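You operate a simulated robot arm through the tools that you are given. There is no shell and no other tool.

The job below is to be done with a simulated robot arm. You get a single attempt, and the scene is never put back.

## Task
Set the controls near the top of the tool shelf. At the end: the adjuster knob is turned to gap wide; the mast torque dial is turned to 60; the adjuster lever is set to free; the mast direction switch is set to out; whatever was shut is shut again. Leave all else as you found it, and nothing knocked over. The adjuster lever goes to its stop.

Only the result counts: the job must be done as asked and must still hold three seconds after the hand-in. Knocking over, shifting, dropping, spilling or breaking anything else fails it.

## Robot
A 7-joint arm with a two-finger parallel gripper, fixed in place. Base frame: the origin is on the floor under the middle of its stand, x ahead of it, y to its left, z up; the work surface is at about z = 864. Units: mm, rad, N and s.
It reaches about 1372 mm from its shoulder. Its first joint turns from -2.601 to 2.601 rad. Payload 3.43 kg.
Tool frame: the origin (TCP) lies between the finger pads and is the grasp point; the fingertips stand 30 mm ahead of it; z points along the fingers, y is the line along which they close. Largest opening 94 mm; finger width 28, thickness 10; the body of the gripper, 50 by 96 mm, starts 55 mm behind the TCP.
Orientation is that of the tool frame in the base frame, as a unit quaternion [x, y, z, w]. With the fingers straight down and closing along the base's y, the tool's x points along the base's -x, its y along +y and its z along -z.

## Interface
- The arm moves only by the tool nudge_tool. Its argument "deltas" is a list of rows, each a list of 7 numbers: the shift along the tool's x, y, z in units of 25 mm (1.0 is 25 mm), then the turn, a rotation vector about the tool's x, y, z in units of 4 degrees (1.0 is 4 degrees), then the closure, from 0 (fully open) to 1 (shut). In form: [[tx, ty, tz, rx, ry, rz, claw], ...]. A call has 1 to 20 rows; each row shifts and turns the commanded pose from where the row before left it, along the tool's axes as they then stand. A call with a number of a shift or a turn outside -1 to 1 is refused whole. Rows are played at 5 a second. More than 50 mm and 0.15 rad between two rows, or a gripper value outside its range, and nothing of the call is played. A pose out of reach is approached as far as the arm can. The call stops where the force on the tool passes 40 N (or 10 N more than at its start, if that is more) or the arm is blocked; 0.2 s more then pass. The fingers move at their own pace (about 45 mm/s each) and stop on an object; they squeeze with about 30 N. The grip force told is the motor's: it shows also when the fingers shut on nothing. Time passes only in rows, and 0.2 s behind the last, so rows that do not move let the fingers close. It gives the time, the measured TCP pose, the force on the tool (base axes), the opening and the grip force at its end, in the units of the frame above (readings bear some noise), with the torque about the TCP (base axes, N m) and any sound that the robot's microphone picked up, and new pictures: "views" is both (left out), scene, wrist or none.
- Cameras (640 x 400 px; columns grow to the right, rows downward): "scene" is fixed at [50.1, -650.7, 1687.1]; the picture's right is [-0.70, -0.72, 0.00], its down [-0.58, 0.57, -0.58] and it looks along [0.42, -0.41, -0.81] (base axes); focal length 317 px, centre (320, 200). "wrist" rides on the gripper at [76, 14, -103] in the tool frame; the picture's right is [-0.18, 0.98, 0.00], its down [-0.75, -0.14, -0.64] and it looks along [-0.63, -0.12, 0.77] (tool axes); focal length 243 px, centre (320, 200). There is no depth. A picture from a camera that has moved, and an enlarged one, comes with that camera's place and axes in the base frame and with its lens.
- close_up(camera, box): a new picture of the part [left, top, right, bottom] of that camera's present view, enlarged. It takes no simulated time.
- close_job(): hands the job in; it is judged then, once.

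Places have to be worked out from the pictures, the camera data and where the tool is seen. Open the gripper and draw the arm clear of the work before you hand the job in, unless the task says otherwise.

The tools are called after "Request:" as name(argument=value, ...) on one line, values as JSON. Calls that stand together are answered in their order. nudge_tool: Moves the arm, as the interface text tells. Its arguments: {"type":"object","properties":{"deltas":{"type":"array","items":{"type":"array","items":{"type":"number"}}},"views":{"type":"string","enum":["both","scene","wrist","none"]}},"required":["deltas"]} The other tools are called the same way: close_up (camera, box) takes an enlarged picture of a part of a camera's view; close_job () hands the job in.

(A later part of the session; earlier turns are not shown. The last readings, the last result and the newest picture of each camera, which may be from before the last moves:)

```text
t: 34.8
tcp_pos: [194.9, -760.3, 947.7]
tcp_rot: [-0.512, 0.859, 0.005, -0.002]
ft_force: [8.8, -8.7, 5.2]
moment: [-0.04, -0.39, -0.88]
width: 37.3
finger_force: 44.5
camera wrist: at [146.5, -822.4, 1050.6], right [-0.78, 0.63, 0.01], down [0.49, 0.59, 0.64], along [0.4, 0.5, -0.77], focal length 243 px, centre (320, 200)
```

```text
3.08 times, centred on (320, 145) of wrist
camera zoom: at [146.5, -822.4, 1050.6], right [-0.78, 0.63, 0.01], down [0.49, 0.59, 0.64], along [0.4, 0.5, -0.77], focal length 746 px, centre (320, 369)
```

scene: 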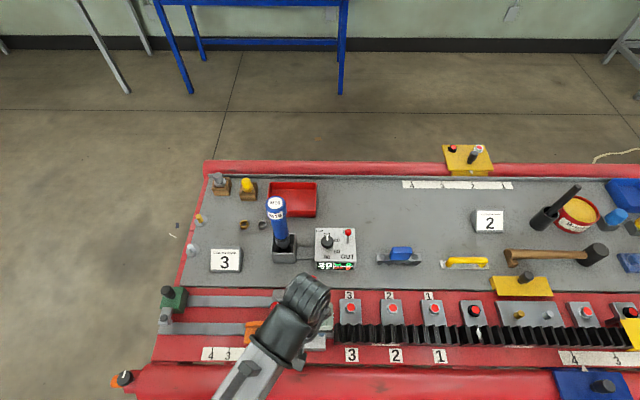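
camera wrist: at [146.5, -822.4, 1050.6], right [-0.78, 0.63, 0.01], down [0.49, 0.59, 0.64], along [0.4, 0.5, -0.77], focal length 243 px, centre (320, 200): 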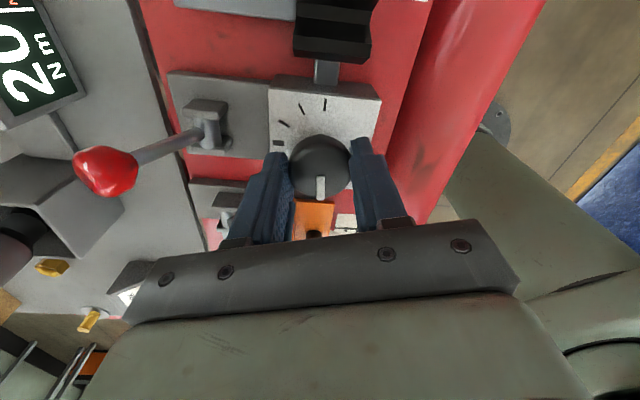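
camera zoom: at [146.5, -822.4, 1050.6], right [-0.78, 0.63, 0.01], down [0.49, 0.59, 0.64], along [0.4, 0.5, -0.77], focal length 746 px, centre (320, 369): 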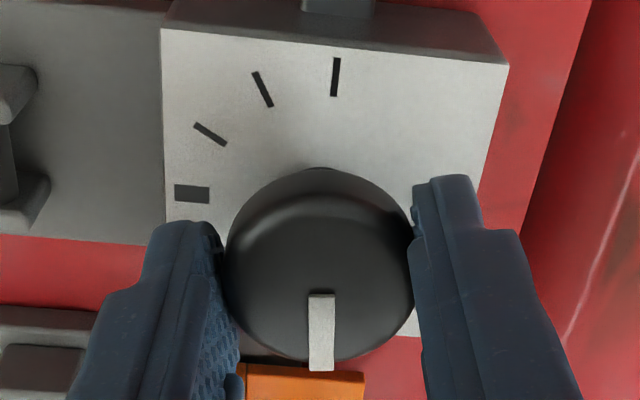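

Now the torque reads -0.88 N·m, the rack hasn't moved and the pointer slid in the grip, so the knob is at its wide stop. I'll open the fingers slightly and lift straight off.

Request:
nudge_tool(deltas=[[0, 0, 0, 0, 0, 0, 0.35], [0, 0, 0, 0, 0, 0, 0.35], [0, 0, -0.6, 0, 0, 0, 0.35], [0, 0, -0.8, 0, 0, 0, 0.35], [0, 0, -0.8, 0, 0, 0, 0.35], [0, 0, -0.8, 0, 0, 0, 0.35], [0, 0, -0.8, 0, 0, 0, 0.35]], views="both")

Request:
close_up(camera="wrist", box=[230, 60, 430, 250])

Request:
close_up(camera="scene", box=[448, 322, 472, 352])

```text
t: 36.4
tcp_pos: [193.3, -759.9, 1044.6]
tcp_rot: [-0.511, 0.859, 0.004, -0.003]
ft_force: [-0.3, 0.1, -0.4]
moment: [0.0, -0.03, 0.02]
width: 60.9
finger_force: 0.1
camera wrist: at [146.5, -820.8, 1146.4], right [-0.78, 0.63, 0.01], down [0.49, 0.59, 0.64], along [0.4, 0.5, -0.77], focal length 243 px, centre (320, 200)
```

scene: 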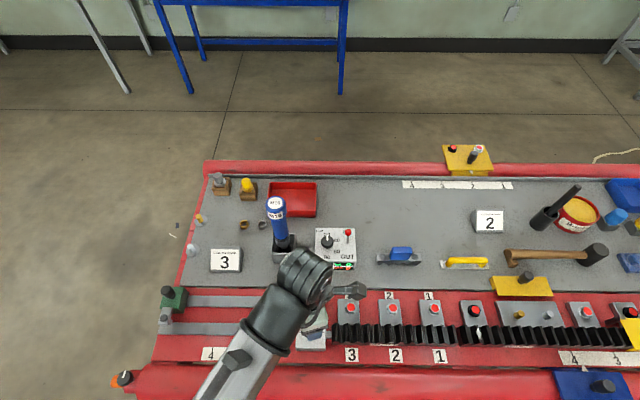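
wrist: 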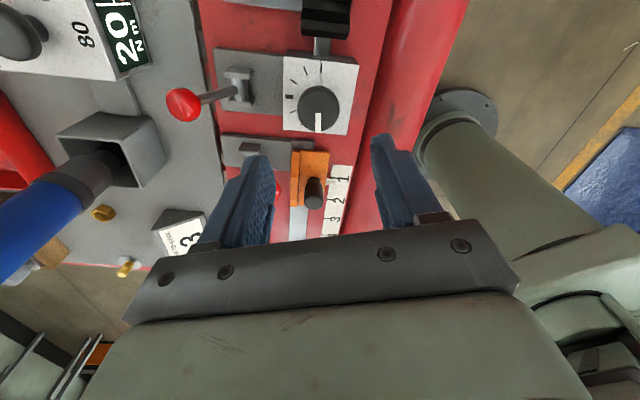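

```text
2.11 times, centred on (330, 155) of wrist
camera zoom: at [146.5, -820.8, 1146.4], right [-0.78, 0.63, 0.01], down [0.49, 0.59, 0.64], along [0.4, 0.5, -0.77], focal length 511 px, centre (299, 295)
```

zoom: 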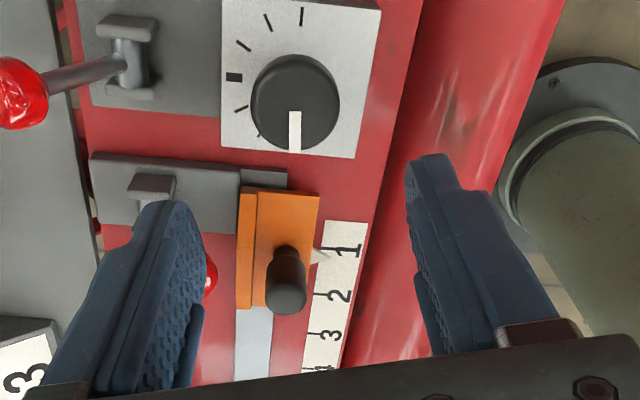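

```text
13.33 times, centred on (460, 337) of scene
camera zoom: at [50.1, -650.7, 1687.1], right [-0.7, -0.72, 0.0], down [-0.58, 0.57, -0.58], along [0.42, -0.41, -0.81], focal length 4227 px, centre (-1547, -1627)
```

zoom: 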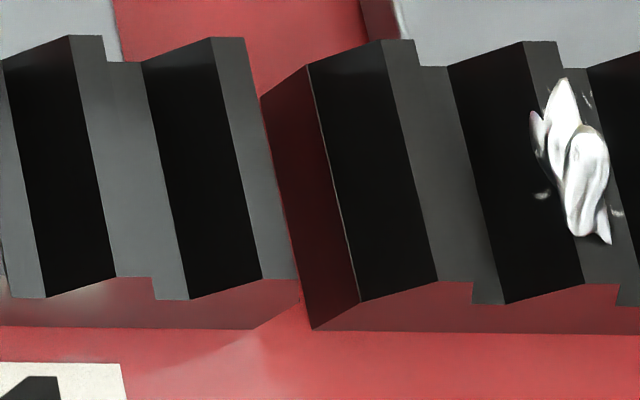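

Knob done: its pointer sits on the end tick and the rack gap is wide. Next is the torque dial at about (319,-934,950). The M16 driver stands about 110 mm away with its top near z=1135, so I'll keep the camera arm turned away from it while moving over the dial.

Request:
nudge_tool(deltas=[[0, 0, -0.4, 0, 0, 0.82, 0.35], [0, 0, -0.4, 0, 0, 0.83, 0.35], [0.281, -0.812, 0, 0, 0, 0, 0.35], [0.281, -0.812, 0, 0, 0, 0, 0.35], [0.281, -0.812, 0, 0, 0, 0, 0.35], [0.281, -0.812, 0, 0, 0, 0, 0.35], [0.281, -0.812, 0, 0, 0, 0, 0.35], [0.281, -0.812, 0, 0, 0, 0, 0.35], [0.281, -0.812, 0, 0, 0, 0, 0.35], [0.281, -0.812, 0, 0, 0, 0, 0.35], [0.281, -0.812, 0, 0, 0, 0, 0.35], [0, 0, 0, 0, 0, 0, 0.35]], views="both")

Request:
close_up(camera="wrist", box=[230, 60, 430, 250])

Request:
close_up(camera="scene", box=[260, 280, 360, 350])

```text
t: 39.0
tcp_pos: [305.9, -918.0, 1061.9]
tcp_rot: [-0.461, 0.887, 0.003, -0.002]
ft_force: [0.0, -0.1, 1.2]
moment: [0.02, -0.01, -0.01]
width: 61.5
finger_force: 0.0
camera wrist: at [252.9, -973.4, 1164.5], right [-0.7, 0.72, 0.01], down [0.55, 0.53, 0.64], along [0.45, 0.45, -0.77], focal length 243 px, centre (320, 200)
```

scene: 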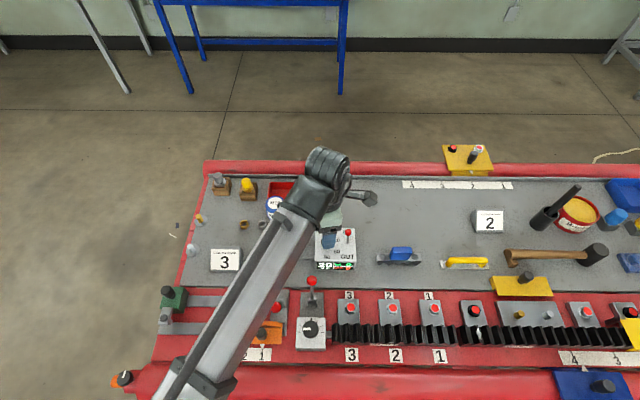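
wrist: 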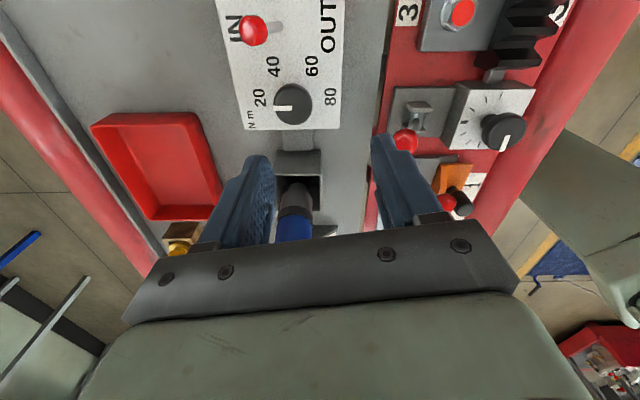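

```text
2.11 times, centred on (330, 155) of wrist
camera zoom: at [252.9, -973.4, 1164.5], right [-0.7, 0.72, 0.01], down [0.55, 0.53, 0.64], along [0.45, 0.45, -0.77], focal length 511 px, centre (299, 295)
```

zoom: 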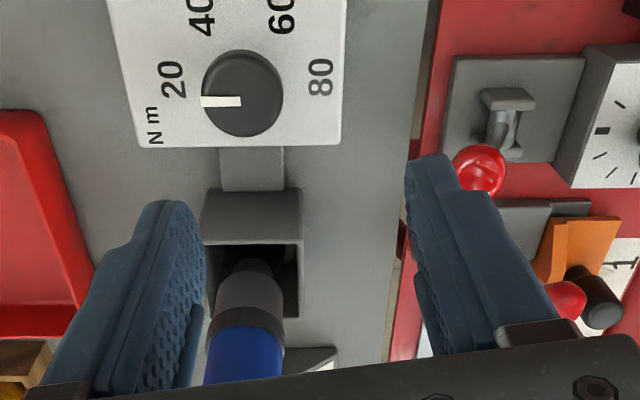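

```text
5.71 times, centred on (310, 315) of scene
camera zoom: at [50.1, -650.7, 1687.1], right [-0.7, -0.72, 0.0], down [-0.58, 0.57, -0.58], along [0.42, -0.41, -0.81], focal length 1812 px, centre (377, -457)
```

zoom: 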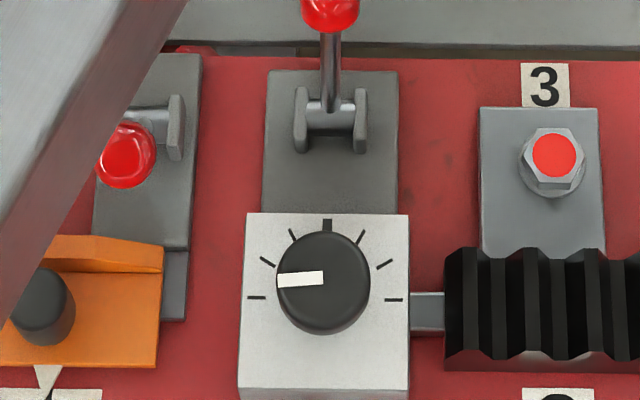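

The knob pointer is on the left end tick. I refine the dial's centre to about (319,-939) with its top near 944. I'll move over it and down to tips at about 975 to check centring.

Request:
nudge_tool(deltas=[[0.19, -0.46, 0.5, 0, 0, 0, 0.4], [0.19, -0.47, 0.6, 0, 0, 0, 0.4], [0, 0, 0.6, 0, 0, 0, 0.4], [0, 0, 0.58, 0, 0, 0, 0.4], [0, 0, 0, 0, 0, 0, 0.4]], views="both")

Request:
close_up(camera="wrist", box=[230, 60, 430, 250])

Request:
close_up(camera="scene", box=[240, 150, 400, 280])

```text
t: 40.2
tcp_pos: [319.8, -940.0, 1003.0]
tcp_rot: [-0.462, 0.887, 0.004, -0.001]
ft_force: [0.0, 0.2, 0.2]
moment: [-0.02, -0.02, 0.01]
width: 56.4
finger_force: 0.0
camera wrist: at [266.0, -995.0, 1105.7], right [-0.7, 0.72, 0.01], down [0.55, 0.53, 0.64], along [0.45, 0.45, -0.77], focal length 243 px, centre (320, 200)
```

scene: 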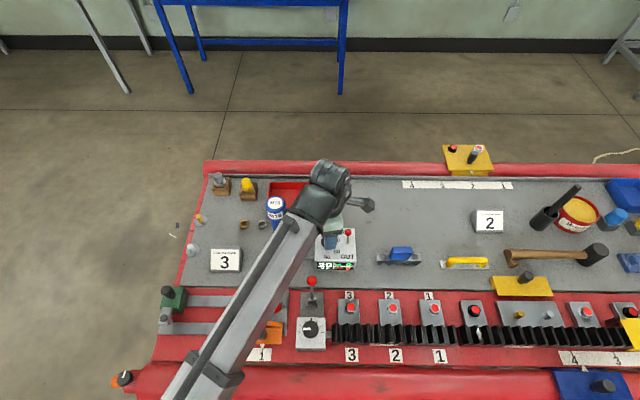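
wrist: 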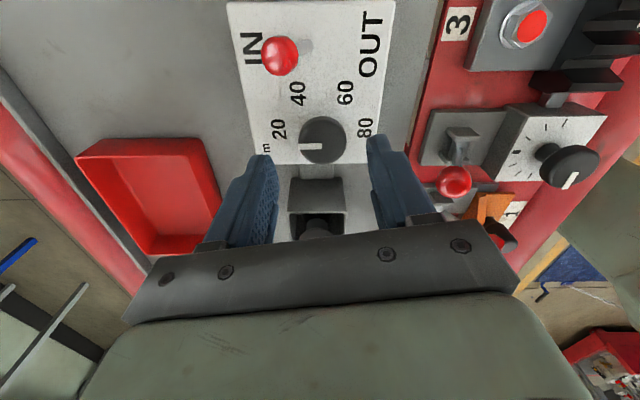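

```text
2.11 times, centred on (330, 155) of wrist
camera zoom: at [266.0, -995.0, 1105.7], right [-0.7, 0.72, 0.01], down [0.55, 0.53, 0.64], along [0.45, 0.45, -0.77], focal length 511 px, centre (299, 295)
```

zoom: 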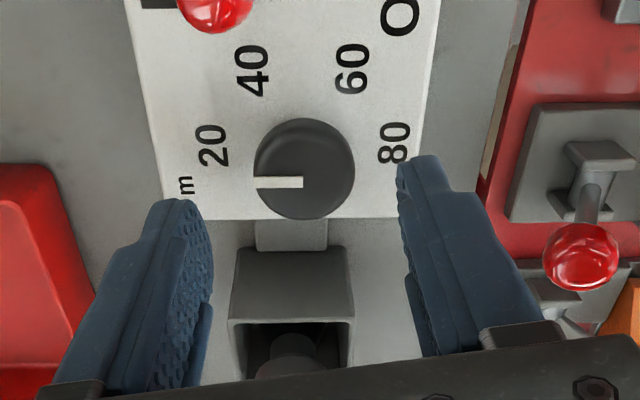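

```text
3.08 times, centred on (320, 215) of scene
camera zoom: at [50.1, -650.7, 1687.1], right [-0.7, -0.72, 0.0], down [-0.58, 0.57, -0.58], along [0.42, -0.41, -0.81], focal length 975 px, centre (320, 154)
```

zoom: 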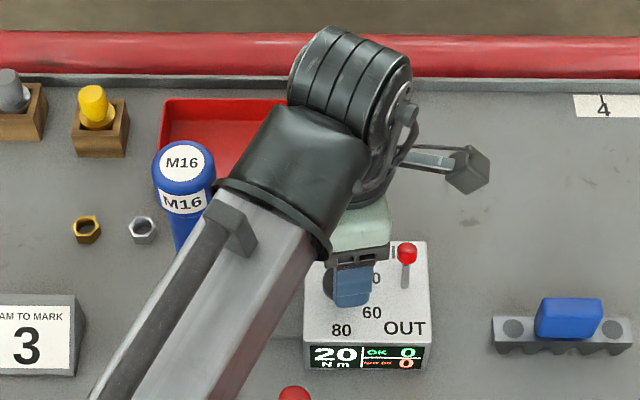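

The labels sit 60° apart, so 20→60 is 120° clockwise. To check that the dial is on the tool's axis, I'll turn the hand in place by 60°; if it is, the dial stays at the same spot in the wrist picture.

Request:
nudge_tool(deltas=[[0, 0, 0, 0, 0, 1, 0.4], [0, 0, 0, 0, 0, 1, 0.4], [0, 0, 0, 0, 0, 1, 0.4], [0, 0, 0, 0, 0, 1, 0.4], [0, 0, 0, 0, 0, 1, 0.4], [0, 0, 0, 0, 0, 1, 0.4], [0, 0, 0, 0, 0, 1, 0.4], [0, 0, 0, 0, 0, 1, 0.4], [0, 0, 0, 0, 0, 1, 0.4], [0, 0, 0, 0, 0, 1, 0.4], [0, 0, 0, 0, 0, 1, 0.4], [0, 0, 0, 0, 0, 1, 0.4], [0, 0, 0, 0, 0, 1, 0.4], [0, 0, 0, 0, 0, 1, 0.4], [0, 0, 0, 0, 0, 1, 0.4], [0, 0, 0, 0, 0, 0, 0.4]], views="both")

Request:
close_up(camera="wrist", box=[230, 60, 430, 250])

```text
t: 43.6
tcp_pos: [320.4, -940.5, 1005.3]
tcp_rot: [0.044, 0.999, 0.003, -0.004]
ft_force: [0.4, 0.7, -0.8]
moment: [-0.02, 0.0, 0.01]
width: 56.3
finger_force: 0.1
camera wrist: at [247.3, -919.4, 1107.9], right [0.27, 0.96, 0.0], down [0.74, -0.21, 0.63], along [0.61, -0.17, -0.77], focal length 243 px, centre (320, 200)
```

scene: 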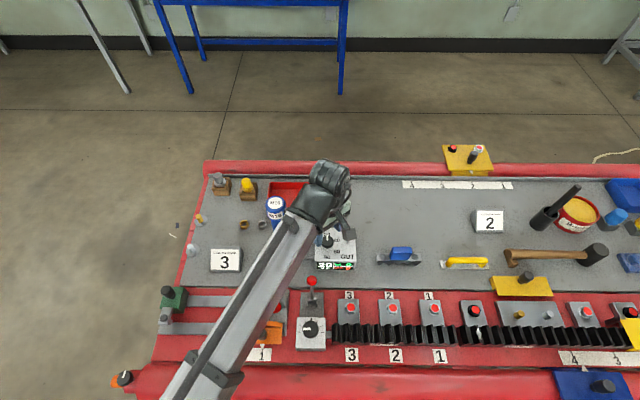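
wrist: 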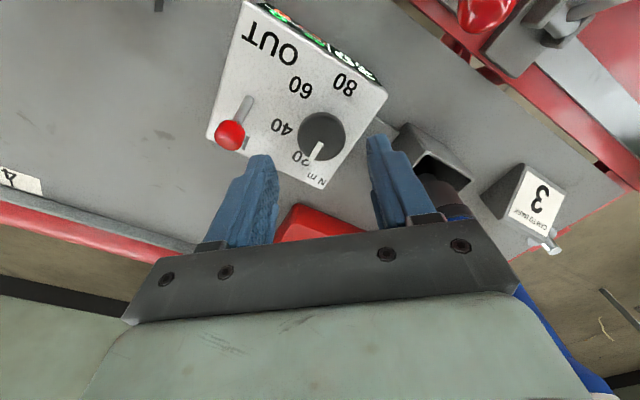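

```text
2.11 times, centred on (330, 155) of wrist
camera zoom: at [247.3, -919.4, 1107.9], right [0.27, 0.96, 0.0], down [0.74, -0.21, 0.63], along [0.61, -0.17, -0.77], focal length 511 px, centre (299, 295)
```

zoom: 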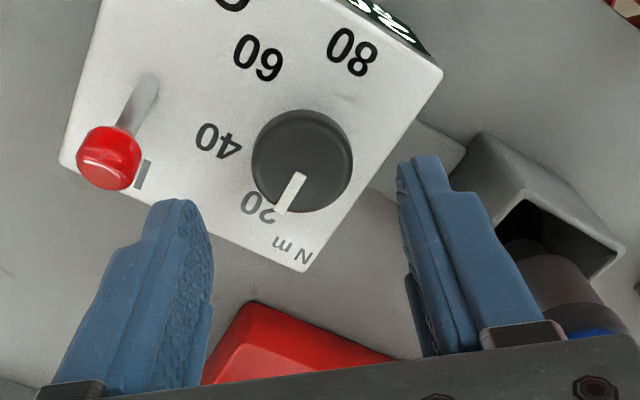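

The dial hardly moved in the picture, which puts its axis near (318.3,-938.7) with its top at about 950. I'll rotate back to the starting heading, shift by that small offset and lower around the cap.

Request:
nudge_tool(deltas=[[0, 0, 0, 0, 0, -1, 0.4], [0, 0, 0, 0, 0, -1, 0.4], [0, 0, 0, 0, 0, -1, 0.4], [0, 0, 0, 0, 0, -1, 0.4], [0, 0, 0, 0, 0, -1, 0.4], [0, 0, 0, 0, 0, -1, 0.4], [0, 0, 0, 0, 0, -1, 0.4], [0, 0, 0, 0, 0, -1, 0.4], [0, 0, 0, 0, 0, -1, 0.4], [0, 0, 0, 0, 0, -1, 0.4], [0, 0, 0, 0, 0, -1, 0.4], [0, 0, 0, 0, 0, -1, 0.4], [0, 0, 0, 0, 0, -1, 0.4], [0, 0, 0, 0, 0, -1, 0.4], [0, 0, 0, 0, 0, -1, 0.4], [-0.01, 0.11, 0, 0, 0, 0, 0.4], [0, 0, 0.5, 0, 0, 0, 0.4], [0, 0, 0.5, 0, 0, 0, 0.4], [0, 0, 0, 0, 0, 0, 0.4]], views="wrist")

Request:
close_up(camera="wrist", box=[230, 60, 430, 250])

```text
t: 47.6
tcp_pos: [318.2, -936.1, 981.0]
tcp_rot: [-0.461, 0.887, 0.004, -0.002]
ft_force: [-0.6, -0.7, 0.3]
moment: [-0.01, 0.02, 0.02]
width: 56.6
finger_force: 0.1
camera wrist: at [264.3, -990.2, 1083.2], right [-0.7, 0.72, 0.01], down [0.55, 0.53, 0.64], along [0.45, 0.45, -0.77], focal length 243 px, centre (320, 200)
```

wrist: 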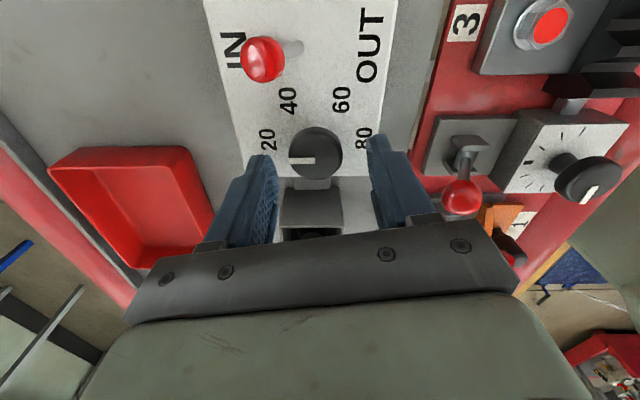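

```text
2.11 times, centred on (330, 155) of wrist
camera zoom: at [264.3, -990.2, 1083.2], right [-0.7, 0.72, 0.01], down [0.55, 0.53, 0.64], along [0.45, 0.45, -0.77], focal length 511 px, centre (299, 295)
```

zoom: 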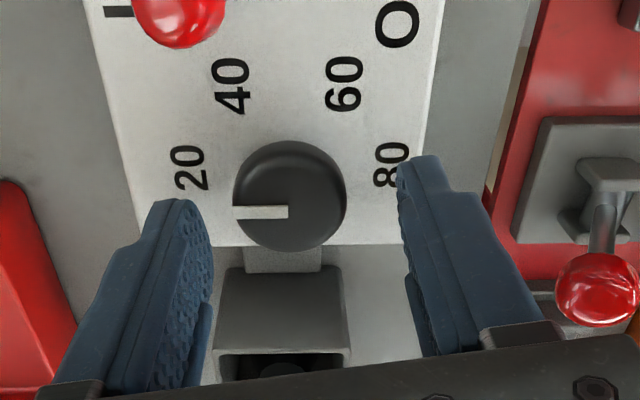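

The reading shows I shifted too far; the dial sits 2.7 mm to one side, at about (319.5,-938.9). I'll correct that, lower the last 16 mm and close on the cap.

Request:
nudge_tool(deltas=[[0.06, -0.107, 0, 0, 0, 0, 0.4], [0, 0, 0.32, 0, 0, 0, 0.4], [0, 0, 0.32, 0, 0, 0, 0.4], [0, 0, 0, 0, 0, 0, 0.4], [0, 0, 0, 0, 0, 0, 1], [0, 0, 0, 0, 0, 0, 1], [0, 0, 0, 0, 0, 0, 1]], views="both")

Request:
close_up(camera="wrist", box=[230, 60, 430, 250])

Request:
close_up(camera="scene", box=[240, 150, 400, 280])

```text
t: 49.2
tcp_pos: [318.5, -939.4, 964.4]
tcp_rot: [-0.462, 0.887, 0.004, -0.002]
ft_force: [3.8, -4.0, -0.6]
moment: [-0.16, -0.1, -0.05]
width: 33.2
finger_force: 43.0
camera wrist: at [264.1, -994.3, 1066.2], right [-0.7, 0.72, 0.01], down [0.55, 0.53, 0.64], along [0.45, 0.45, -0.77], focal length 243 px, centre (320, 200)
```

scene: 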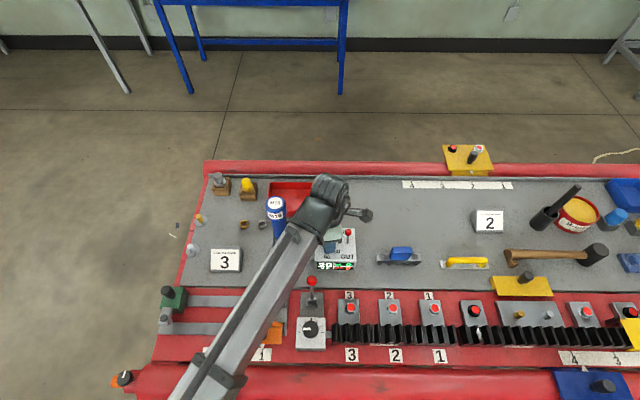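
wrist: 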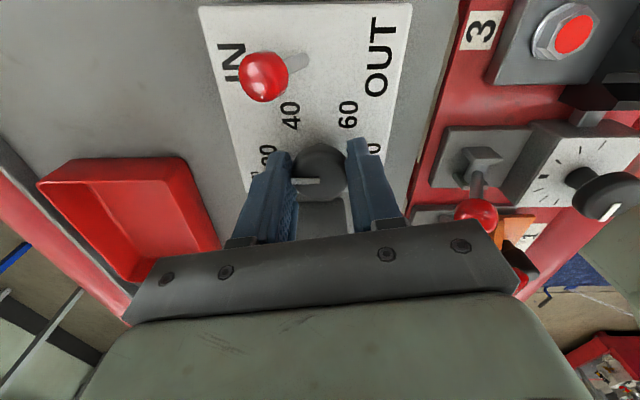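

```text
2.11 times, centred on (330, 155) of wrist
camera zoom: at [264.1, -994.3, 1066.2], right [-0.7, 0.72, 0.01], down [0.55, 0.53, 0.64], along [0.45, 0.45, -0.77], focal length 511 px, centre (299, 295)
```

zoom: 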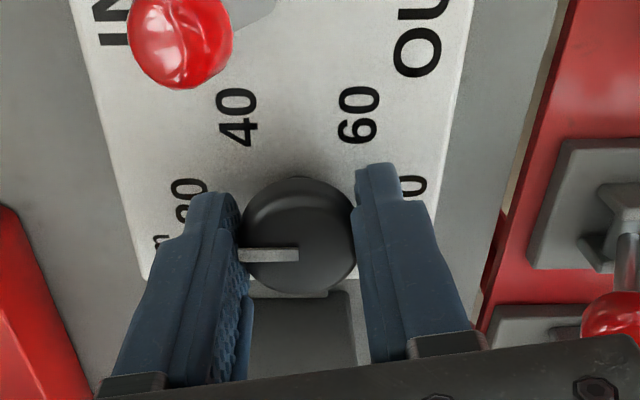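

```text
3.08 times, centred on (320, 215) of scene
camera zoom: at [50.1, -650.7, 1687.1], right [-0.7, -0.72, 0.0], down [-0.58, 0.57, -0.58], along [0.42, -0.41, -0.81], focal length 975 px, centre (320, 154)
```

zoom: 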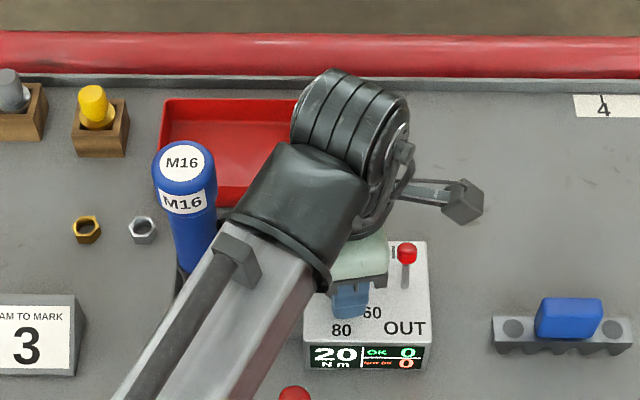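

The dial is gripped at 33 mm with little side load. I'll begin the clockwise turn and check forces after 32°.

Request:
nudge_tool(deltas=[[0, -0.01, 0, 0, 0, 1, 1], [0, 0, 0, 0, 0, 1, 1], [0, 0, 0, 0, 0, 1, 1], [0, 0, 0, 0, 0, 1, 1], [0, 0, 0, 0, 0, 1, 1], [0, 0, 0, 0, 0, 1, 1], [0, 0, 0, 0, 0, 1, 1], [0, 0, 0, 0, 0, 1, 1]], views="wrist")

Request:
close_up(camera="scene", box=[240, 150, 400, 280])

```text
t: 51.0
tcp_pos: [317.4, -937.8, 963.7]
tcp_rot: [-0.197, 0.98, 0.006, -0.004]
ft_force: [-22.1, 23.8, -16.6]
moment: [0.18, -0.38, 0.03]
width: 33.1
finger_force: 45.1
camera wrist: at [243.6, -956.5, 1066.7], right [-0.21, 0.98, 0.01], down [0.76, 0.16, 0.64], along [0.62, 0.14, -0.77], focal length 243 px, centre (320, 200)
```

wrist: 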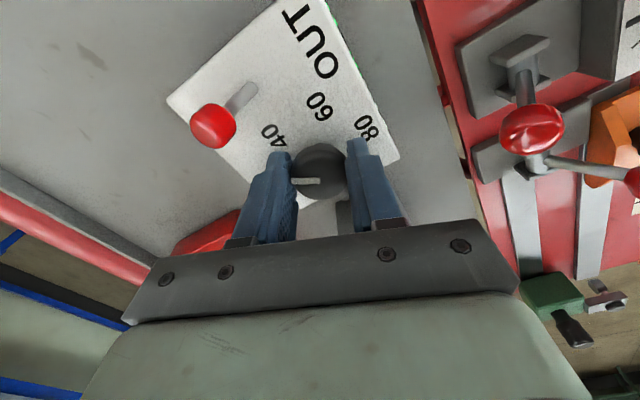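

```text
3.08 times, centred on (320, 215) of scene
camera zoom: at [50.1, -650.7, 1687.1], right [-0.7, -0.72, 0.0], down [-0.58, 0.57, -0.58], along [0.42, -0.41, -0.81], focal length 975 px, centre (320, 154)
```

zoom: 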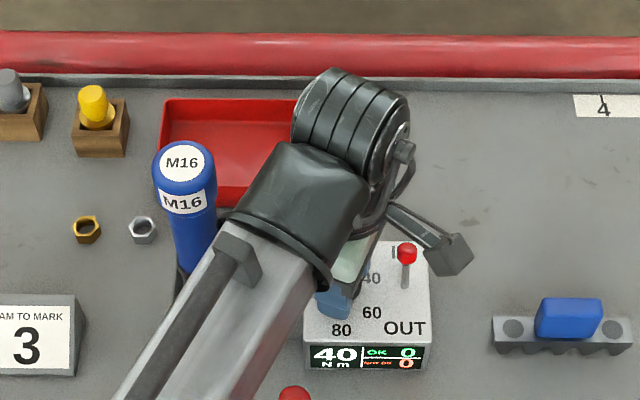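

The display already reads 40, so it follows the dial. I'll relieve the 30 N side load by shifting about 1.3 mm, then continue.

Request:
nudge_tool(deltas=[[0.02, 0.05, 0, 0, 0, 0, 1], [0, 0, 0, 0, 0, 0, 1], [0, 0, 0, 0, 0, 1, 1], [0, 0, 0, 0, 0, 1, 1], [0, 0, 0, 0, 0, 1, 1], [0, 0, 0, 0, 0, 1, 1]], views="wrist")

Request:
close_up(camera="scene", box=[240, 150, 400, 280])

```text
t: 52.4
tcp_pos: [316.8, -938.7, 963.7]
tcp_rot: [-0.059, 0.998, 0.005, -0.005]
ft_force: [-20.4, 21.1, -25.8]
moment: [0.38, -0.56, 0.02]
width: 33.2
finger_force: 45.0
camera wrist: at [241.8, -934.6, 1066.9], right [0.07, 1.0, 0.01], down [0.77, -0.06, 0.63], along [0.63, -0.03, -0.77], focal length 243 px, centre (320, 200)
```

wrist: 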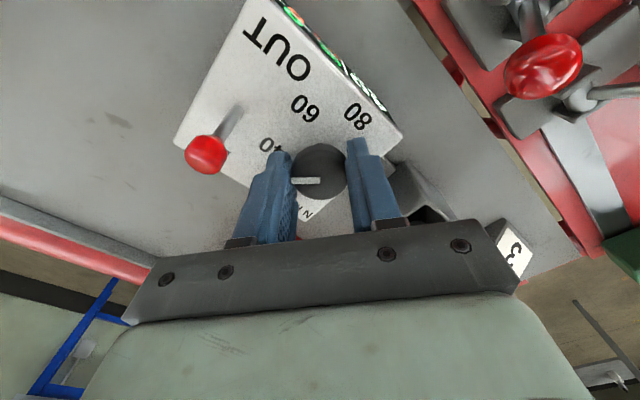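

```text
3.08 times, centred on (320, 215) of scene
camera zoom: at [50.1, -650.7, 1687.1], right [-0.7, -0.72, 0.0], down [-0.58, 0.57, -0.58], along [0.42, -0.41, -0.81], focal length 975 px, centre (320, 154)
```

zoom: 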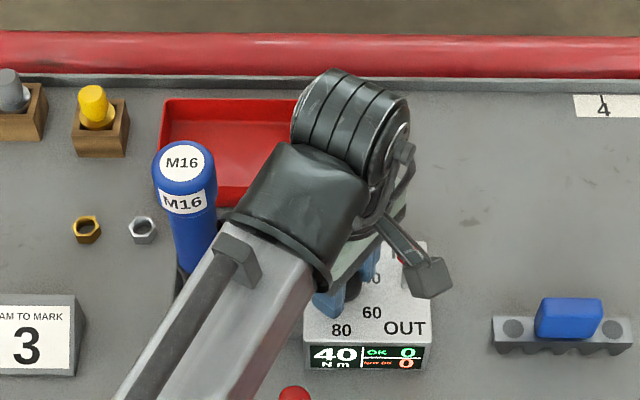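

Side and vertical loads are near the limit again. I'll nudge to relieve them first and check the readings before turning further.

Request:
nudge_tool(deltas=[[0.035, 0.045, 0.04, 0, 0, 0, 1], [0, 0, 0, 0, 0, 0, 1]], views="none")

```text
t: 53.0
tcp_pos: [317.0, -938.4, 963.7]
tcp_rot: [-0.06, 0.998, 0.003, -0.004]
ft_force: [-9.6, 14.0, -16.4]
moment: [0.43, 1.16, 0.02]
width: 33.3
finger_force: 45.2
```

That halved the load. I'll apply a bit more of the same correction and turn another 24°.

Request:
nudge_tool(deltas=[[0.02, 0.03, 0.04, 0, 0, 0, 1], [0, 0, 0, 0, 0, 1, 1], [0, 0, 0, 0, 0, 1, 1], [0, 0, 0, 0, 0, 1, 1], [0, 0, 0, 0, 0, 1, 1], [0, 0, 0, 0, 0, 1, 1], [0, 0, 0, 0, 0, 1, 1]], views="wrist")

Request:
close_up(camera="scene", box=[240, 150, 400, 280])

```text
t: 54.6
tcp_pos: [318.3, -937.4, 964.9]
tcp_rot: [0.148, 0.989, 0.001, -0.004]
ft_force: [-3.2, -2.5, 16.1]
moment: [0.2, -0.28, 0.01]
width: 33.3
finger_force: 45.0
camera wrist: at [250.4, -901.9, 1066.9], right [0.47, 0.89, 0.0], down [0.68, -0.36, 0.64], along [0.56, -0.3, -0.77], focal length 243 px, centre (320, 200)
```

wrist: 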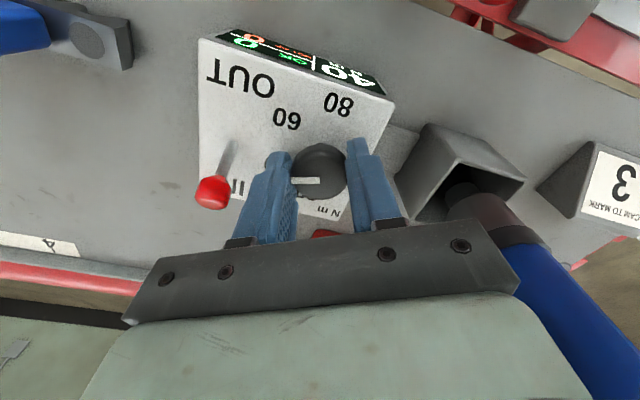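

```text
3.08 times, centred on (320, 215) of scene
camera zoom: at [50.1, -650.7, 1687.1], right [-0.7, -0.72, 0.0], down [-0.58, 0.57, -0.58], along [0.42, -0.41, -0.81], focal length 975 px, centre (320, 154)
```

zoom: 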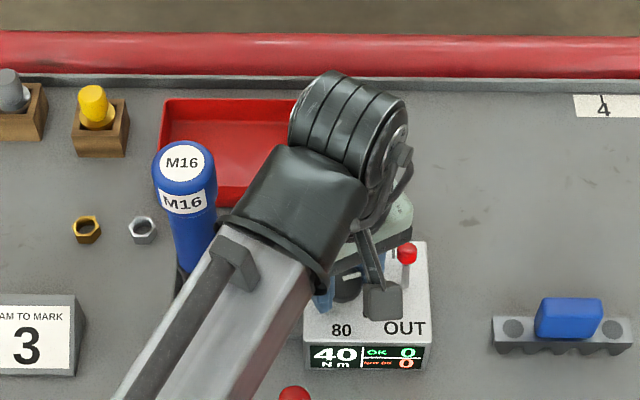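

72° turned with low loads, and the driver stays well clear. I'll continue another 24°.

Request:
nudge_tool(deltas=[[0, 0, 0, 0, 0, 1, 1], [0, 0, 0, 0, 0, 1, 1], [0, 0, 0, 0, 0, 1, 1], [0, 0, 0, 0, 0, 1, 1], [0, 0, 0, 0, 0, 1, 1], [0, 0, 0, 0, 0, 1, 1]], views="wrist")

Request:
close_up(camera="scene", box=[240, 150, 400, 280])

```text
t: 55.6
tcp_pos: [317.8, -937.8, 963.4]
tcp_rot: [0.285, 0.958, 0.0, -0.004]
ft_force: [0.1, 5.8, 8.9]
moment: [0.12, -0.26, -0.03]
width: 33.3
finger_force: 45.1
stopped in row 5: the force on the tool passed its limit at 40 N (the readings are from after the stop); the commanded pose is now the measured one
camera wrist: at [262.9, -884.3, 1066.7], right [0.69, 0.72, 0.0], down [0.56, -0.53, 0.64], along [0.46, -0.44, -0.77], focal length 243 px, centre (320, 200)
```

wrist: 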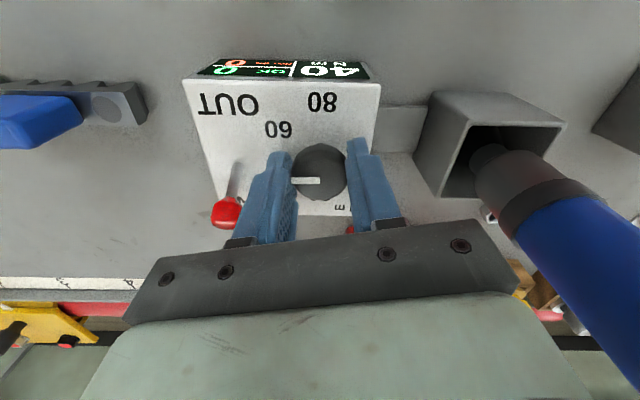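

```text
3.08 times, centred on (320, 215) of scene
camera zoom: at [50.1, -650.7, 1687.1], right [-0.7, -0.72, 0.0], down [-0.58, 0.57, -0.58], along [0.42, -0.41, -0.81], focal length 975 px, centre (320, 154)
```

zoom: 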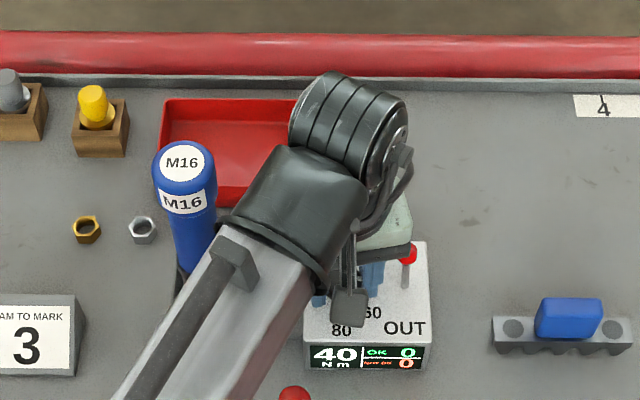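

The turn paused at a 40 N side load after 88°; the grip holds and the loads relaxed. I'll check clearance to the switch and carry on in smaller steps.

Request:
nudge_tool(deltas=[[0, 0, 0, 0, 0, 1, 1], [0, 0, 0, 0, 0, 1, 1], [0, 0, 0, 0, 0, 1, 1]], views="wrist")

Request:
close_up(camera="wrist", box=[180, 50, 420, 250])

Request:
close_up(camera="scene", box=[290, 210, 370, 280])

```text
t: 56.4
tcp_pos: [317.3, -937.6, 964.7]
tcp_rot: [0.384, 0.923, 0.0, -0.003]
ft_force: [-1.0, 7.5, 12.0]
moment: [0.54, -0.14, -0.03]
width: 33.4
finger_force: 45.3
camera wrist: at [275.6, -873.4, 1066.6], right [0.83, 0.56, 0.0], down [0.44, -0.64, 0.64], along [0.36, -0.53, -0.77], focal length 243 px, centre (320, 200)
```

wrist: 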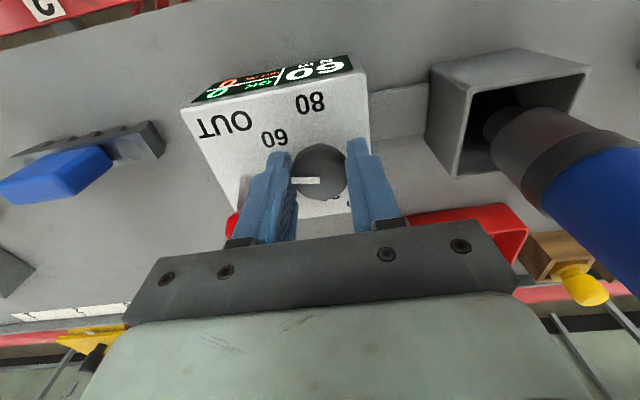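

```text
2.00 times, centred on (300, 150) of wrist
camera zoom: at [275.6, -873.4, 1066.6], right [0.83, 0.56, 0.0], down [0.44, -0.64, 0.64], along [0.36, -0.53, -0.77], focal length 485 px, centre (360, 300)
```

zoom: 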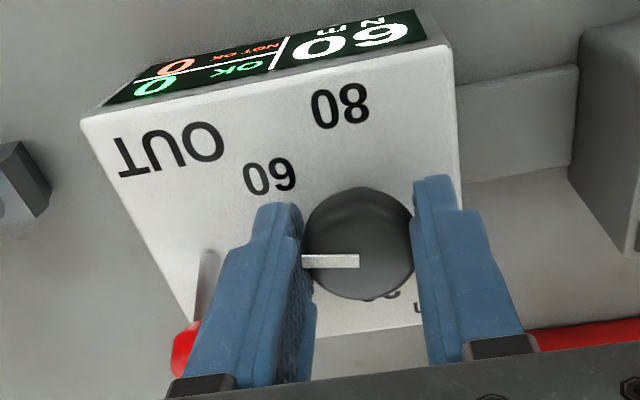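

```text
5.71 times, centred on (330, 245) of scene
camera zoom: at [50.1, -650.7, 1687.1], right [-0.7, -0.72, 0.0], down [-0.58, 0.57, -0.58], along [0.42, -0.41, -0.81], focal length 1812 px, centre (263, -57)
```

zoom: 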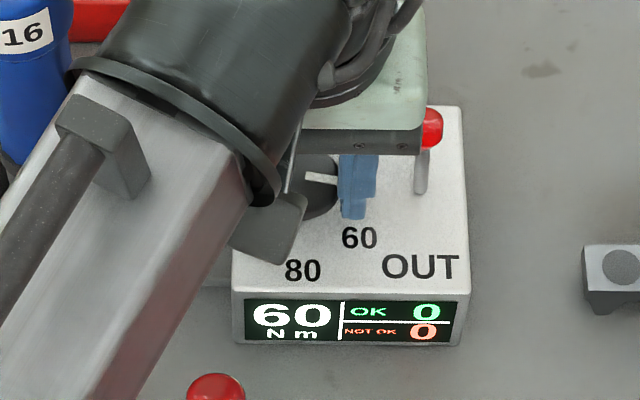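

The display reads 60 at about 100°. I'll turn the remaining 20° so the pointer lands squarely on the 60 mark.

Request:
nudge_tool(deltas=[[0, 0.01, 0, 0, 0, 1, 1], [0, 0, 0, 0, 0, 1, 1], [0, 0, 0, 0, 0, 1, 1], [0, 0, 0, 0, 0, 1, 1], [0, 0, 0, 0, 0, 1, 1], [0, 0, 0, 0, 0, 0, 1]], views="wrist")

Request:
close_up(camera="wrist", box=[180, 50, 420, 250])

Request:
close_up(camera="scene", box=[290, 210, 370, 280])

```text
t: 57.8
tcp_pos: [318.6, -937.7, 964.2]
tcp_rot: [0.538, 0.843, 0.002, -0.003]
ft_force: [8.9, 16.1, 23.9]
moment: [1.01, -0.01, 0.01]
width: 33.7
finger_force: 44.9
camera wrist: at [300.3, -862.1, 1066.4], right [0.97, 0.25, 0.0], down [0.19, -0.74, 0.64], along [0.16, -0.62, -0.77], focal length 243 px, centre (320, 200)
```

wrist: 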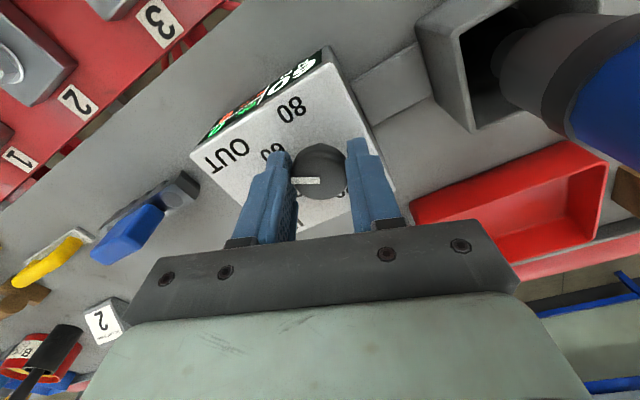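

```text
2.00 times, centred on (300, 150) of wrist
camera zoom: at [300.3, -862.1, 1066.4], right [0.97, 0.25, 0.0], down [0.19, -0.74, 0.64], along [0.16, -0.62, -0.77], focal length 485 px, centre (360, 300)
```

zoom: 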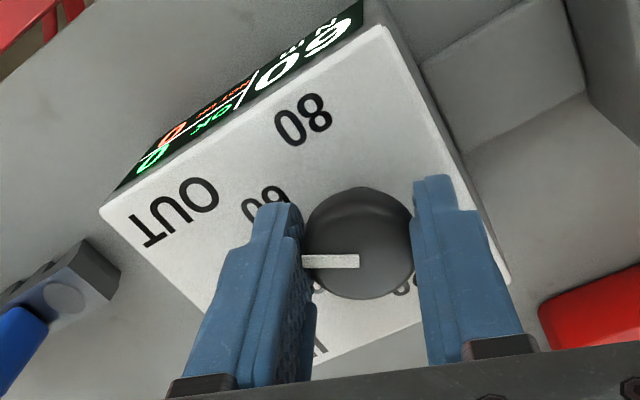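

```text
5.71 times, centred on (330, 245) of scene
camera zoom: at [50.1, -650.7, 1687.1], right [-0.7, -0.72, 0.0], down [-0.58, 0.57, -0.58], along [0.42, -0.41, -0.81], focal length 1812 px, centre (263, -57)
```

zoom: 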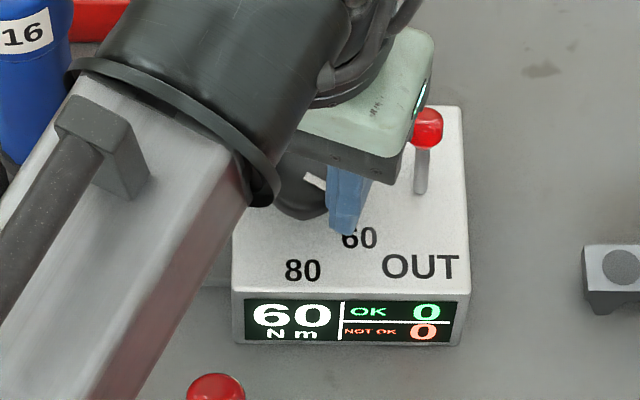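

The hand has turned the full 120° and the display holds 60. I'll open the fingers slightly and lift off the dial.

Request:
nudge_tool(deltas=[[0, 0, 0, 0, 0, 0, 0.5], [0, 0, 0, 0, 0, 0, 0.5], [0, 0, -0.5, 0, 0, 0, 0.5], [0, 0, -0.8, 0, 0, 0, 0.5], [0, 0, -0.8, 0, 0, 0, 0.5], [0, 0, -0.8, 0, 0, 0, 0.5], [0, 0, -0.8, 0, 0, 0, 0.5]], views="both")

Request:
close_up(camera="wrist", box=[180, 50, 420, 250])

Request:
close_up(camera="scene", box=[290, 210, 370, 280])

```text
t: 59.4
tcp_pos: [319.3, -935.3, 1054.7]
tcp_rot: [0.538, 0.843, 0.0, -0.003]
ft_force: [0.5, -0.7, -0.6]
moment: [-0.01, 0.01, -0.03]
width: 47.0
finger_force: 0.1
camera wrist: at [301.4, -861.4, 1157.4], right [0.97, 0.25, -0.01], down [0.19, -0.75, 0.64], along [0.15, -0.62, -0.77], focal length 243 px, centre (320, 200)
```

scene: 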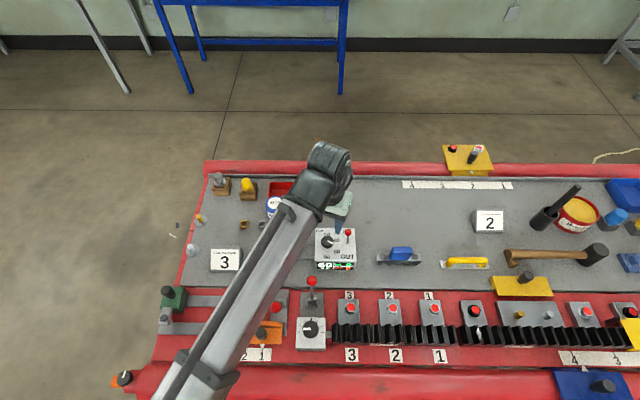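
wrist: 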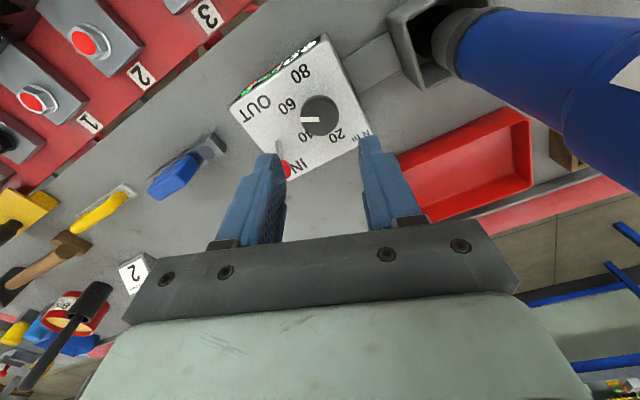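

```text
2.00 times, centred on (300, 150) of wrist
camera zoom: at [301.4, -861.4, 1157.4], right [0.97, 0.25, -0.01], down [0.19, -0.75, 0.64], along [0.15, -0.62, -0.77], focal length 485 px, centre (360, 300)
```

zoom: 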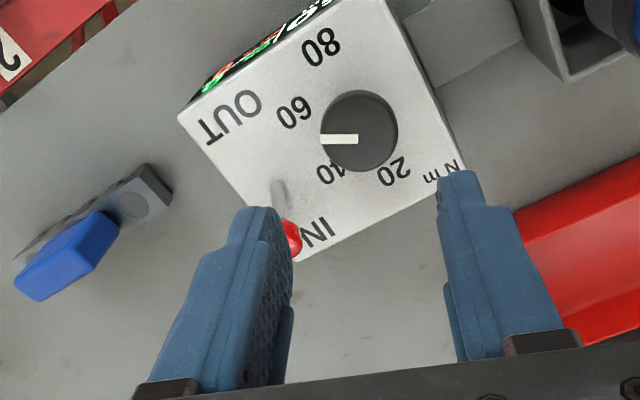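

```text
5.71 times, centred on (330, 245) of scene
camera zoom: at [50.1, -650.7, 1687.1], right [-0.7, -0.72, 0.0], down [-0.58, 0.57, -0.58], along [0.42, -0.41, -0.81], focal length 1812 px, centre (263, -57)
```

zoom: 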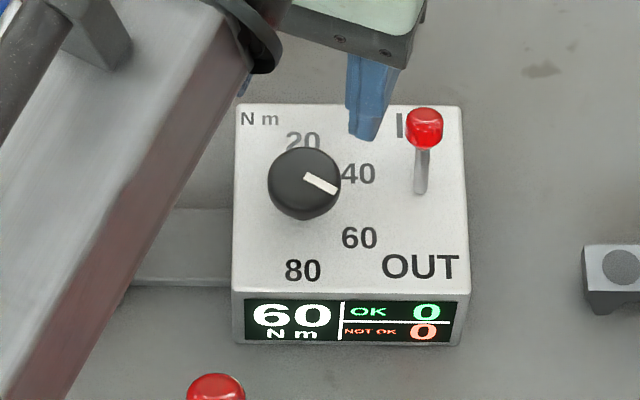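

The dial points to 60 and the display agrees. Now the direction switch: I place its ball at about (295.5,-993,961), leaning 20° toward IN with its base at (287,-984). I'll close the fingers, square the hand and go over to the far side of the switch at height.

Request:
nudge_tool(deltas=[[0, 0, -0.3, 0, 0, -1, 1], [0, 0, -0.3, 0, 0, -1, 1], [0, 0, 0, 0, 0, -1, 1], [0, 0, 0, 0, 0, -1, 1], [0, 0, 0, 0, 0, -1, 1], [-0.583, -0.572, 0, 0, 0, 0, 1], [-0.583, -0.572, 0, 0, 0, 0, 1], [-0.583, -0.572, 0, 0, 0, 0, 1], [-0.583, -0.572, 0, 0, 0, 0, 1], [0, 0, 0, 0, 0, 0, 1]], views="both")

Request:
close_up(camera="wrist", box=[200, 20, 440, 220])

Request:
close_up(camera="scene", box=[270, 120, 430, 280])

```text
t: 61.6
tcp_pos: [318.2, -1021.0, 1070.7]
tcp_rot: [0.383, 0.924, 0.001, -0.004]
ft_force: [0.5, 0.4, -0.3]
moment: [0.03, -0.01, -0.01]
width: 0.0
finger_force: 29.7
camera wrist: at [275.7, -957.2, 1172.8], right [0.83, 0.56, 0.0], down [0.44, -0.64, 0.64], along [0.36, -0.53, -0.77], focal length 243 px, centre (320, 200)
```

scene: 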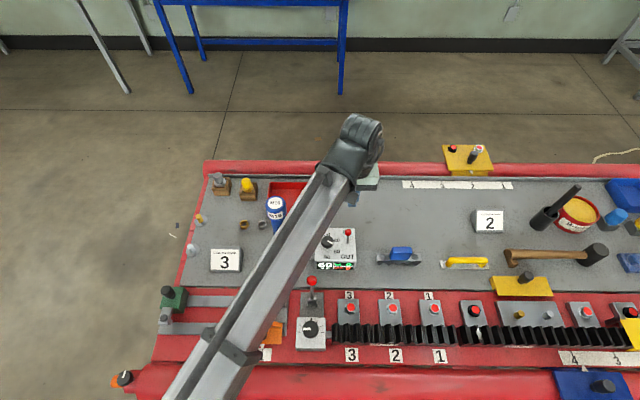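
wrist: 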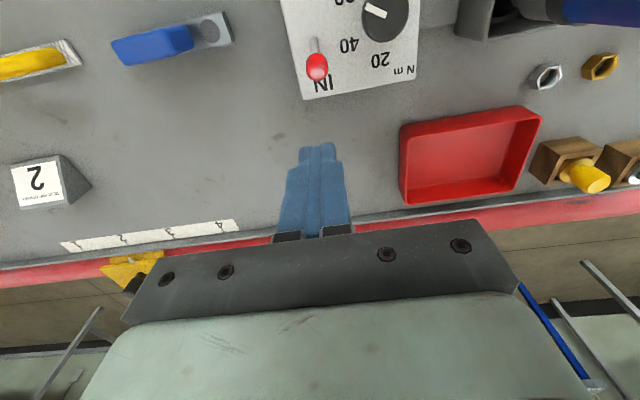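

```text
2.00 times, centred on (320, 120) of wrist
camera zoom: at [275.7, -957.2, 1172.8], right [0.83, 0.56, 0.0], down [0.44, -0.64, 0.64], along [0.36, -0.53, -0.77], focal length 485 px, centre (320, 360)
```

zoom: 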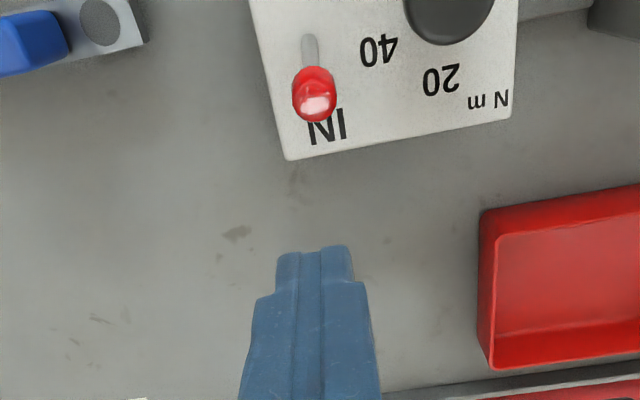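

```text
2.50 times, centred on (350, 200) of scene
camera zoom: at [50.1, -650.7, 1687.1], right [-0.7, -0.72, 0.0], down [-0.58, 0.57, -0.58], along [0.42, -0.41, -0.81], focal length 792 px, centre (245, 200)
```

zoom: 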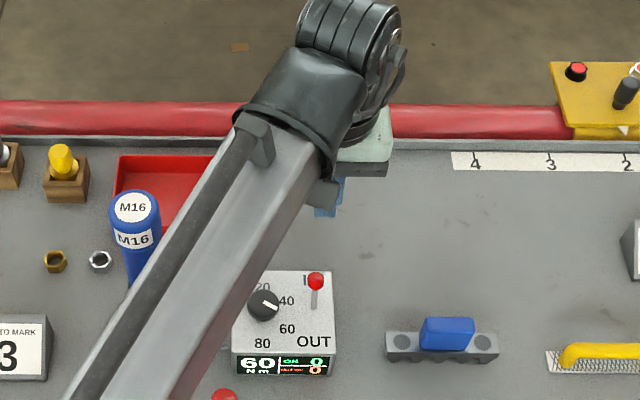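

I have a clear view: the ball is 37 mm ahead of the closed fingers and 5 mm to one side. I'll correct sideways and lower the tips to z≈947 behind the ball.

Request:
nudge_tool(deltas=[[0, 0.21, 0.75, 0, 0, 0, 1], [0, 0, 0.75, 0, 0, 0, 1], [0, 0, 0.75, 0, 0, 0, 1], [0, 0, 0.75, 0, 0, 0, 1], [0, 0, 0.75, 0, 0, 0, 1], [0, 0, 0, 0, 0, 0, 1]], views="wrist")

Request:
close_up(camera="wrist", box=[200, 20, 440, 220])

Request:
close_up(camera="scene", box=[270, 140, 410, 280])

```text
t: 63.0
tcp_pos: [319.7, -1017.3, 975.9]
tcp_rot: [0.383, 0.924, 0.0, -0.004]
ft_force: [-0.2, 1.0, 1.1]
moment: [0.0, 0.01, 0.05]
width: 0.0
finger_force: 30.2
camera wrist: at [277.9, -953.7, 1079.8], right [0.83, 0.56, 0.0], down [0.44, -0.64, 0.64], along [0.36, -0.53, -0.77], focal length 243 px, centre (320, 200)
```

wrist: 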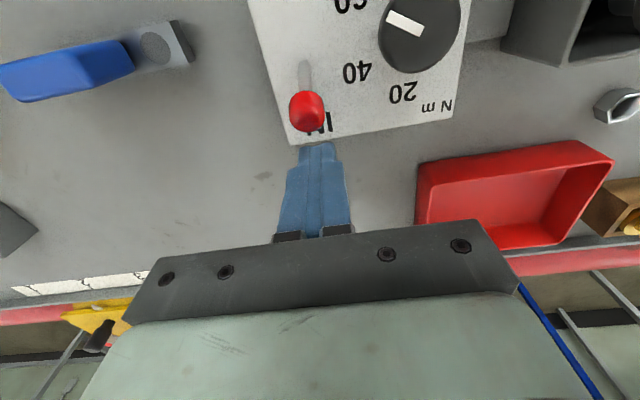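

```text
2.00 times, centred on (320, 120) of wrist
camera zoom: at [277.9, -953.7, 1079.8], right [0.83, 0.56, 0.0], down [0.44, -0.64, 0.64], along [0.36, -0.53, -0.77], focal length 485 px, centre (320, 360)
```

zoom: 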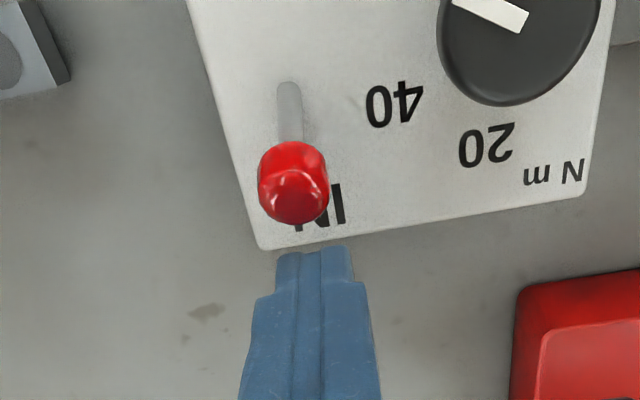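

```text
2.86 times, centred on (340, 210) of scene
camera zoom: at [50.1, -650.7, 1687.1], right [-0.7, -0.72, 0.0], down [-0.58, 0.57, -0.58], along [0.42, -0.41, -0.81], focal length 906 px, centre (263, 171)
```

zoom: 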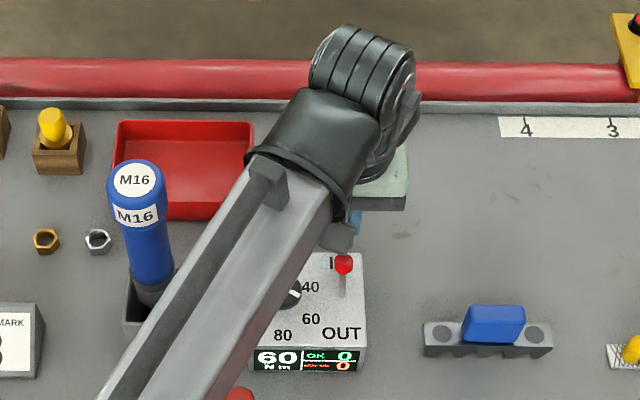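

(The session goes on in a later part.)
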